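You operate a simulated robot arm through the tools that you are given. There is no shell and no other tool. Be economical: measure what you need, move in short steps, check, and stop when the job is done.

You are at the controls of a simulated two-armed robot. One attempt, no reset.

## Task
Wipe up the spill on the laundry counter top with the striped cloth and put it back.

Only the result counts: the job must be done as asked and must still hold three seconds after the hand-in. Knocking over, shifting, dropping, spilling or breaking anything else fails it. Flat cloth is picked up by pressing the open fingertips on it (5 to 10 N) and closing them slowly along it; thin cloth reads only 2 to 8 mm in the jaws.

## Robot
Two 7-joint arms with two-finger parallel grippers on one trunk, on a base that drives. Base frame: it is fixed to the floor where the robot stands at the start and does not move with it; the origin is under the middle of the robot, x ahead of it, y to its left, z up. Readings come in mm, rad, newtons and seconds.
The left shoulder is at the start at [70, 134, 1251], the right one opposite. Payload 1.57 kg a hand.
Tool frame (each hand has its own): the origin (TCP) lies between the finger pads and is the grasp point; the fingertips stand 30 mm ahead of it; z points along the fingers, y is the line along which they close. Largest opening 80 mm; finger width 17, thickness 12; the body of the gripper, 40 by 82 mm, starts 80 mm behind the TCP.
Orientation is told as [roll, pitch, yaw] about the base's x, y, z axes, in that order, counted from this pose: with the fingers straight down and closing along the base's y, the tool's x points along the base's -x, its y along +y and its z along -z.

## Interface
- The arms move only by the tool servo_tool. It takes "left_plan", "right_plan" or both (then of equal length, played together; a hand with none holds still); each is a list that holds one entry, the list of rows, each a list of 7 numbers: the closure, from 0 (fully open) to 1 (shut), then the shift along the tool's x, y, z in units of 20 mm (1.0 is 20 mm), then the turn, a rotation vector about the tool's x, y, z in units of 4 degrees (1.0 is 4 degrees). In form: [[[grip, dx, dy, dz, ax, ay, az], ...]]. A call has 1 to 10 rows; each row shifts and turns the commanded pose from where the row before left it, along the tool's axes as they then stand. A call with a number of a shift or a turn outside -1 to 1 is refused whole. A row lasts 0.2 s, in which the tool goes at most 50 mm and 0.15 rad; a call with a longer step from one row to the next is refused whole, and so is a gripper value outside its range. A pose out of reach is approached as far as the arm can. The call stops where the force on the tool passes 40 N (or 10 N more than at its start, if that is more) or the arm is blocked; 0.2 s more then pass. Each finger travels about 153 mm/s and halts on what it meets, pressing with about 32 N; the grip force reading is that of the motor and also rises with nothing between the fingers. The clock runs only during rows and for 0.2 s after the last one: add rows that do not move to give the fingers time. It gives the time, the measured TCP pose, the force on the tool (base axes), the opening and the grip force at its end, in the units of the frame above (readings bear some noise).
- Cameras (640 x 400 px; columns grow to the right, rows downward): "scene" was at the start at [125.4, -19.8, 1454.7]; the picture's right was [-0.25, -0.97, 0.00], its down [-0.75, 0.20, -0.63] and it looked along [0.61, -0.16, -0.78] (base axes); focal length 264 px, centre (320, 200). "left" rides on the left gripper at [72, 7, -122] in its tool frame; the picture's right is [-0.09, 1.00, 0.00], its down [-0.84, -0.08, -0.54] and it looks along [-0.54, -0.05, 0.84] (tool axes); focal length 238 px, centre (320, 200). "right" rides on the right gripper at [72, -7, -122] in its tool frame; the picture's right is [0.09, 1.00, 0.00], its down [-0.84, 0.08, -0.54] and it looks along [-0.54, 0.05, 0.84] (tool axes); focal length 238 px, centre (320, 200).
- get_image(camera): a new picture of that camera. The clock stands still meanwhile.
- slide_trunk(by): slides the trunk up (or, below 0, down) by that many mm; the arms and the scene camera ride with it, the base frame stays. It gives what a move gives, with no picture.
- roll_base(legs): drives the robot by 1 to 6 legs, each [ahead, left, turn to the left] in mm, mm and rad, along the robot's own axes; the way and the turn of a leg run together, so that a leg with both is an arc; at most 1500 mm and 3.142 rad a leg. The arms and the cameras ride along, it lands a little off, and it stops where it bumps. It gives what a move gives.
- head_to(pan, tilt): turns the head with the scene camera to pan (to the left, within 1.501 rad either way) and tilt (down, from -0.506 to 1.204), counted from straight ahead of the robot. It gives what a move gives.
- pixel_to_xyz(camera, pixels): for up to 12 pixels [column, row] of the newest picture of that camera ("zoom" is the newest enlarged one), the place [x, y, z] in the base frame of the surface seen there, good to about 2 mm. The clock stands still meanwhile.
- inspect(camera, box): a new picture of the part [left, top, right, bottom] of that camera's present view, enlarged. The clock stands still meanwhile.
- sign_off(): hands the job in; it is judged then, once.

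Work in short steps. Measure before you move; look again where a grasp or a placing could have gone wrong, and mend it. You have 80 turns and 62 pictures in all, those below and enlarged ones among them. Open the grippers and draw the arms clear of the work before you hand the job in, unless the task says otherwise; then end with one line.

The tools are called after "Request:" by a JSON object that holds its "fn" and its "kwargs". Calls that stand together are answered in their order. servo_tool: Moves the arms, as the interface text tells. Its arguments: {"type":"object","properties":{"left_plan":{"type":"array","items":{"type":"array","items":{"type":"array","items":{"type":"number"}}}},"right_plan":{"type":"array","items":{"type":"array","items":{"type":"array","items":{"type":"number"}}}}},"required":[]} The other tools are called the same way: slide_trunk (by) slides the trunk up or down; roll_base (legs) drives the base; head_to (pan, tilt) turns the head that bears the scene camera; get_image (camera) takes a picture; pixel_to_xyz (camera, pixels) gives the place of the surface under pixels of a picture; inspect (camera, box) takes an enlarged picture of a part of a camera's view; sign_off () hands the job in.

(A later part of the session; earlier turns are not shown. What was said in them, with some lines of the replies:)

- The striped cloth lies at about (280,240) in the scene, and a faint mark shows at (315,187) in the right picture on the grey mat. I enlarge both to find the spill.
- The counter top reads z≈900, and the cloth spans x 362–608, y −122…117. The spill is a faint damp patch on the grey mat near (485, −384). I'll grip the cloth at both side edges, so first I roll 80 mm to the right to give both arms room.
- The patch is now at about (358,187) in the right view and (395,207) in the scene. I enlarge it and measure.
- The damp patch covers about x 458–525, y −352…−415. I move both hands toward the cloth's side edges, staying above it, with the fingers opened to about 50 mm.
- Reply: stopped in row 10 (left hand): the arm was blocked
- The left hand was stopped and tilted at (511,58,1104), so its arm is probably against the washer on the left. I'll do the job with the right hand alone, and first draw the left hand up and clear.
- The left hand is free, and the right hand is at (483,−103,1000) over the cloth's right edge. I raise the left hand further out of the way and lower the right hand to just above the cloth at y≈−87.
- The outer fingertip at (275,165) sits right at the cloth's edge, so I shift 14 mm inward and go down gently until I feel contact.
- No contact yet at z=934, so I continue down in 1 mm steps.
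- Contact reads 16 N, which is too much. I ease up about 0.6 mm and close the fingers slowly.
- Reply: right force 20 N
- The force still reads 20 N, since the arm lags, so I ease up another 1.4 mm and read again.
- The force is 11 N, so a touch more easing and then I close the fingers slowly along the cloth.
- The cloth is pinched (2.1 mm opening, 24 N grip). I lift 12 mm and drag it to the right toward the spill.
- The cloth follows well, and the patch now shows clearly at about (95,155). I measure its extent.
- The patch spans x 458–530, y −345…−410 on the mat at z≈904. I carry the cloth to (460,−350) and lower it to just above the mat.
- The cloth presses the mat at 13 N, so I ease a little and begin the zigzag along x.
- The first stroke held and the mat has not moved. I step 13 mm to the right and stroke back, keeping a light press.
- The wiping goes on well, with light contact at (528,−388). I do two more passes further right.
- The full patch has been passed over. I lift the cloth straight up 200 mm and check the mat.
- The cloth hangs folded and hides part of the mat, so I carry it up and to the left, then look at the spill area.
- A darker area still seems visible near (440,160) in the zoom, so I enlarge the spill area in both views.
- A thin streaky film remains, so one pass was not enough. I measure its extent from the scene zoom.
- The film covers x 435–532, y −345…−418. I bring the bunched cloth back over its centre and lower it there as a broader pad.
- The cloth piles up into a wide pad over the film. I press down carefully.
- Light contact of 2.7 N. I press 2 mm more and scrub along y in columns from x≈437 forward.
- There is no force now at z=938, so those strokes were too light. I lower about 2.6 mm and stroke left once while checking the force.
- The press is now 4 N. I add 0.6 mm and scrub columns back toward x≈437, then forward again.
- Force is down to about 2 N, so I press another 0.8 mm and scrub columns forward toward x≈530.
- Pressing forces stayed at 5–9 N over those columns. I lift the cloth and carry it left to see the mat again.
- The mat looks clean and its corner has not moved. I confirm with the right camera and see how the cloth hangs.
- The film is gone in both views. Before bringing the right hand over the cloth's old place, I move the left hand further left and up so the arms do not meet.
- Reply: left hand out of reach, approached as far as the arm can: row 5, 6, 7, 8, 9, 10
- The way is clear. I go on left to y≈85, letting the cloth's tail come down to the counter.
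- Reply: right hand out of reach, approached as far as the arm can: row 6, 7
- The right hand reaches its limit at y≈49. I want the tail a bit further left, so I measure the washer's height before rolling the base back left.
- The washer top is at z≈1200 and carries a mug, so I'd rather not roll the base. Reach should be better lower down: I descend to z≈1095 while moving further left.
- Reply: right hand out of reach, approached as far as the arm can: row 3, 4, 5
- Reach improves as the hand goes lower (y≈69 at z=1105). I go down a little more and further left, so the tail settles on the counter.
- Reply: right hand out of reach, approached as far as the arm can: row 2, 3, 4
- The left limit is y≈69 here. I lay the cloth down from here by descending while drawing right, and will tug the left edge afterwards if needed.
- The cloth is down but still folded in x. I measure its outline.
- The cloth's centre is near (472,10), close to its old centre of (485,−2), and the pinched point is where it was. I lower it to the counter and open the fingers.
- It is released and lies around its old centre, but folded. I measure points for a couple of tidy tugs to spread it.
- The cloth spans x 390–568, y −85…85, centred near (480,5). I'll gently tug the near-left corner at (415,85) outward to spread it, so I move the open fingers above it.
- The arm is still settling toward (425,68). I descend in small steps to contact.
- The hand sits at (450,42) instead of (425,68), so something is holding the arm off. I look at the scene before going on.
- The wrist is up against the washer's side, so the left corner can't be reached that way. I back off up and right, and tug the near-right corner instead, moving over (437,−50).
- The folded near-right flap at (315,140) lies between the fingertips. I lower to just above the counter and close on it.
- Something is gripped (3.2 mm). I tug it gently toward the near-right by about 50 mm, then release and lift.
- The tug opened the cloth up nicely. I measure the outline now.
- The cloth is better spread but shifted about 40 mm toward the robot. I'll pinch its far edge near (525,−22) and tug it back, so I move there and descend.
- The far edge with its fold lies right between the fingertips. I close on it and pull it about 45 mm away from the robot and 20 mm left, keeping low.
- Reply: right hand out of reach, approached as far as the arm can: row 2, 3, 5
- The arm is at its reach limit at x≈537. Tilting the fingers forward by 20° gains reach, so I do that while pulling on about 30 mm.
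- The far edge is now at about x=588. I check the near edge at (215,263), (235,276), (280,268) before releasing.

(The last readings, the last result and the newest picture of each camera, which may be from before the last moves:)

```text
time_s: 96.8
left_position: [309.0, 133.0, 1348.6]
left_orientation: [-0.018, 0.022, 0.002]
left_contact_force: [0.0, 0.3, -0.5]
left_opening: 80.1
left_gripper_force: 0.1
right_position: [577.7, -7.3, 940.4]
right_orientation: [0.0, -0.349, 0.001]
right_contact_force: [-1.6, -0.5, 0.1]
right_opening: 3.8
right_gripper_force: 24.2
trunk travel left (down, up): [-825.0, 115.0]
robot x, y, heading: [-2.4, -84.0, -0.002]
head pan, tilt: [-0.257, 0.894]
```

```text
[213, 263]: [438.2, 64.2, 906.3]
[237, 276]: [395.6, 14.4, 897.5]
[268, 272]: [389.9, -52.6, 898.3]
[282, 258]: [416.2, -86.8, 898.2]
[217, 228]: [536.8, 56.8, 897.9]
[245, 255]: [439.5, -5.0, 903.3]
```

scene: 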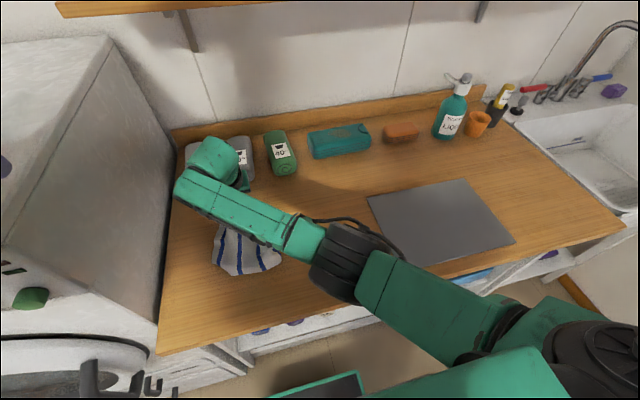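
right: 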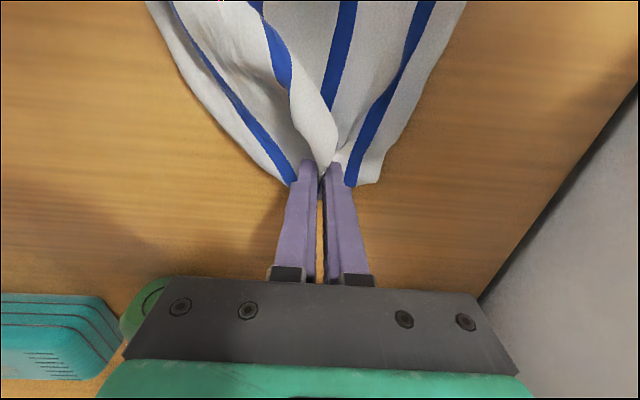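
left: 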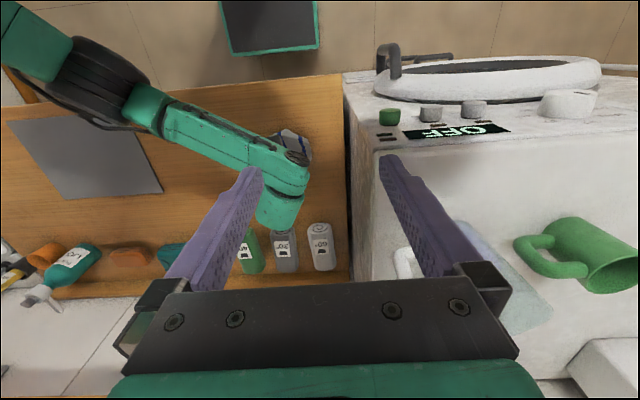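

The cloth now spans x≈390–590 and y≈±75, centred near (490,−5), essentially its old centre. I lower the edge, open the fingers and draw back up.

Request:
{"fn": "servo_tool", "kwargs": {"right_plan": [[[1, 0.07, 0, 0.19, 0, 0, 0], [1, 0.07, 0, 0.19, 0, 0, 0], [0.95, 0, 0, 0, 0, 0, 0], [0.85, 0, 0, 0, 0, 0, 0], [0.75, 0, 0, 0, 0, 0, 0], [0.7, 0, 0, -0.4, 0, 0, 0], [0.7, 0, 0, -0.8, 0, 0, 0], [0.7, 0, 0, -1, 0, 0, 0], [0.7, 0, 0, -1, 0, 0, 0], [0.7, 0, 0, -1, 0, 0, 0]]]}}

Request:
{"fn": "servo_tool", "kwargs": {"right_plan": [[[0.3, 0, -0.8, -1, 0, 1, 0], [0, 0, -0.8, -1, 0, 1, 0], [0, 0, -0.9, -1, 0, 1, 0], [0, 0, -0.9, -1, 0, 1, 0], [0, 0, -1, -0.5, 0, 1, 0], [0, 0, -1, 0, 0, 0, 0], [0, 0, -1, 0, 0, 0, 0], [0, 0, -1, 0, 0, 0, 0], [0, 0, -1, 0, 0, 0, 0], [0, 0, -1, 0, 0, 0, 0]]]}}

Request:
{"fn": "servo_tool", "kwargs": {"right_plan": [[[0, 0.8, -1, 0, 0, 0, 0], [0, 0.8, -1, 0, 0, 0, 0], [0, 0.8, -1, 0, 0, 0, 0], [0, 0.8, -1, 0, 0, 0, 0], [0, 0.8, -1, 0, 0, 0, 0], [0, 0.8, -1, 0, 0, 0, 0], [0, 0.8, -1, 0, 0, 0, 0], [0, 0.8, -1, 0, 0, 0, 0], [0, 0, 0, 0, 0, 0, 0]]]}}

Request:
{"fn": "get_image", "kwargs": {"camera": "scene"}}

```text
time_s: 99.0
left_position: [309.3, 133.2, 1351.1]
left_orientation: [-0.016, 0.021, 0.003]
left_contact_force: [-0.8, 0.3, -0.4]
left_opening: 79.7
left_gripper_force: 0.0
right_position: [552.5, -23.7, 1006.5]
right_orientation: [-0.022, -0.349, -0.009]
right_contact_force: [0.3, 0.6, 0.4]
right_opening: 24.1
right_gripper_force: 0.1
trunk travel left (down, up): [-825.0, 115.0]
robot x, y, heading: [2.2, -78.9, -0.003]
head pan, tilt: [-0.257, 0.894]
```

```text
time_s: 101.2
left_position: [310.0, 131.4, 1350.1]
left_orientation: [-0.017, 0.021, 0.003]
left_contact_force: [-0.8, -0.2, 1.3]
left_opening: 80.0
left_gripper_force: 0.1
right_position: [546.5, -160.0, 1082.7]
right_orientation: [0.024, -0.123, -0.007]
right_contact_force: [-0.4, 0.0, -0.5]
right_opening: 80.0
right_gripper_force: 0.0
right hand out of reach, approached as far as the arm can: row 3, 4, 5
trunk travel left (down, up): [-825.0, 115.0]
robot x, y, heading: [-0.5, -77.0, 0.001]
head pan, tilt: [-0.257, 0.894]
```

```text
time_s: 103.2
left_position: [309.9, 133.3, 1349.6]
left_orientation: [-0.017, 0.023, 0.003]
left_contact_force: [-0.2, -0.5, -0.3]
left_opening: 80.3
left_gripper_force: 0.1
right_position: [418.8, -318.9, 1064.0]
right_orientation: [0.024, -0.124, -0.007]
right_contact_force: [-0.7, -0.2, 0.0]
right_opening: 80.1
right_gripper_force: 0.0
trunk travel left (down, up): [-825.0, 115.0]
robot x, y, heading: [2.0, -77.3, 0.006]
head pan, tilt: [-0.257, 0.894]
```

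```text
6 pictures are left
```

scene: 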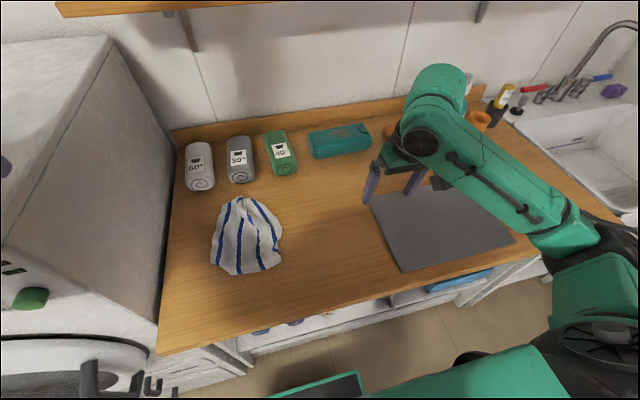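

The cloth lies spread and released at its old place. I raise the right arm clear and verify the cloth outline and the mat once more.

Request:
{"fn": "pixel_to_xyz", "kwargs": {"camera": "scene", "pixels": [[211, 263], [240, 274], [281, 262], [240, 198], [265, 208], [282, 232], [218, 210], [246, 240]]}}

Request:
{"fn": "servo_tool", "kwargs": {"right_plan": [[[0, 0.6, -0.6, -0.9, 0, 0.5, 0], [0, 0.6, -0.6, -0.9, 0, 0.5, 0], [0, 0.6, -0.6, -0.9, 0, 0.5, 0], [0, 0.6, -0.6, -0.9, 0, 0, 0], [0, 0.6, -0.6, -0.9, 0, 0, 0], [0, 0, -0.6, -0.9, 0, 0, 0]]]}}

Request:
{"fn": "inspect", "kwargs": {"camera": "scene", "box": [170, 100, 530, 325]}}

```text
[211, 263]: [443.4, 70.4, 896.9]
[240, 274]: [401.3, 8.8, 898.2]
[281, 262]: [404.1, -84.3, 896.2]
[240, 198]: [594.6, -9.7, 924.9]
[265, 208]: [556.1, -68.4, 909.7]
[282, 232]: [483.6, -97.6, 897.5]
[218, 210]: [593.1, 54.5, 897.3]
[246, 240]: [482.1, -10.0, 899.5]
```

```text
time_s: 104.6
left_position: [309.8, 131.4, 1349.4]
left_orientation: [-0.016, 0.022, 0.003]
left_contact_force: [0.1, -0.6, 0.7]
left_opening: 80.2
left_gripper_force: 0.1
right_position: [353.8, -394.2, 1163.9]
right_orientation: [0.023, -0.019, -0.004]
right_contact_force: [-0.5, -0.4, -0.1]
right_opening: 80.3
right_gripper_force: 0.0
trunk travel left (down, up): [-825.0, 115.0]
robot x, y, heading: [1.5, -77.7, 0.002]
head pan, tilt: [-0.257, 0.894]
```

```text
1.78 times, centred on (350, 212) of scene
```

zoom: 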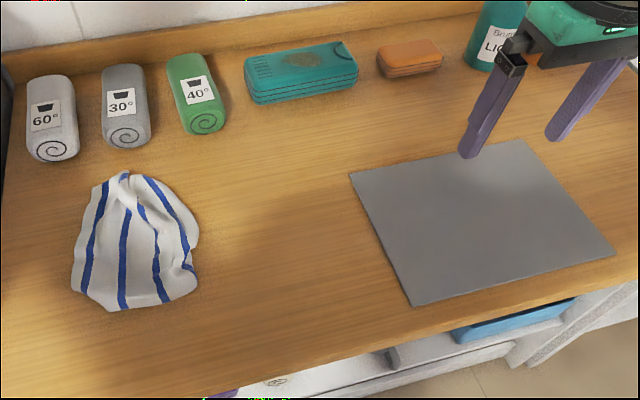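

The cloth is centred near (490,−8), all objects look in place and both hands are clear. One last enlarged look at the spill area from the right camera.

Request:
{"fn": "inspect", "kwargs": {"camera": "right", "box": [130, 50, 390, 220]}}

Request:
{"fn": "inspect", "kwargs": {"camera": "scene", "box": [360, 180, 450, 236]}}

```text
2.35 times, centred on (260, 135) of right
```

zoom: 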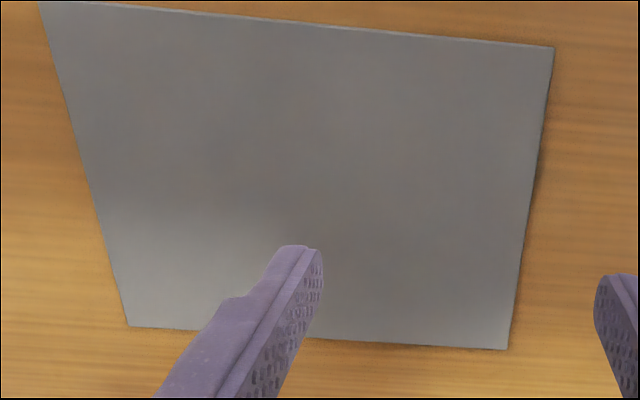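

```text
7.11 times, centred on (405, 208) of scene
```

zoom: 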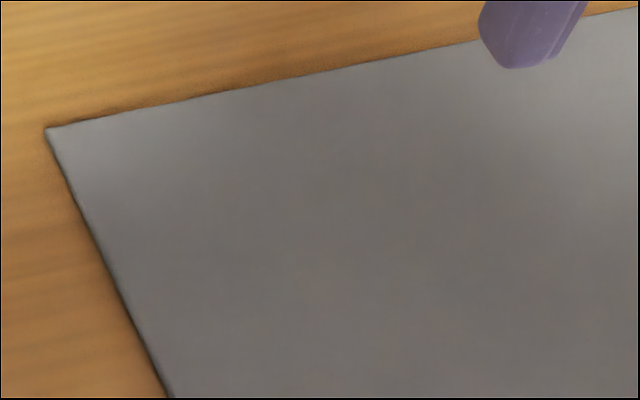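

The mat is clean and unmoved, the cloth is back in its place, and both grippers are open and clear. I hand the job in.

Request:
{"fn": "sign_off", "kwargs": {}}

```text
The job is handed in.
```

I wiped the spill off the grey mat and put the striped cloth back within about 10 mm of its old centre; it lies slightly rumpled rather than fully flat, and nothing else in view has moved.
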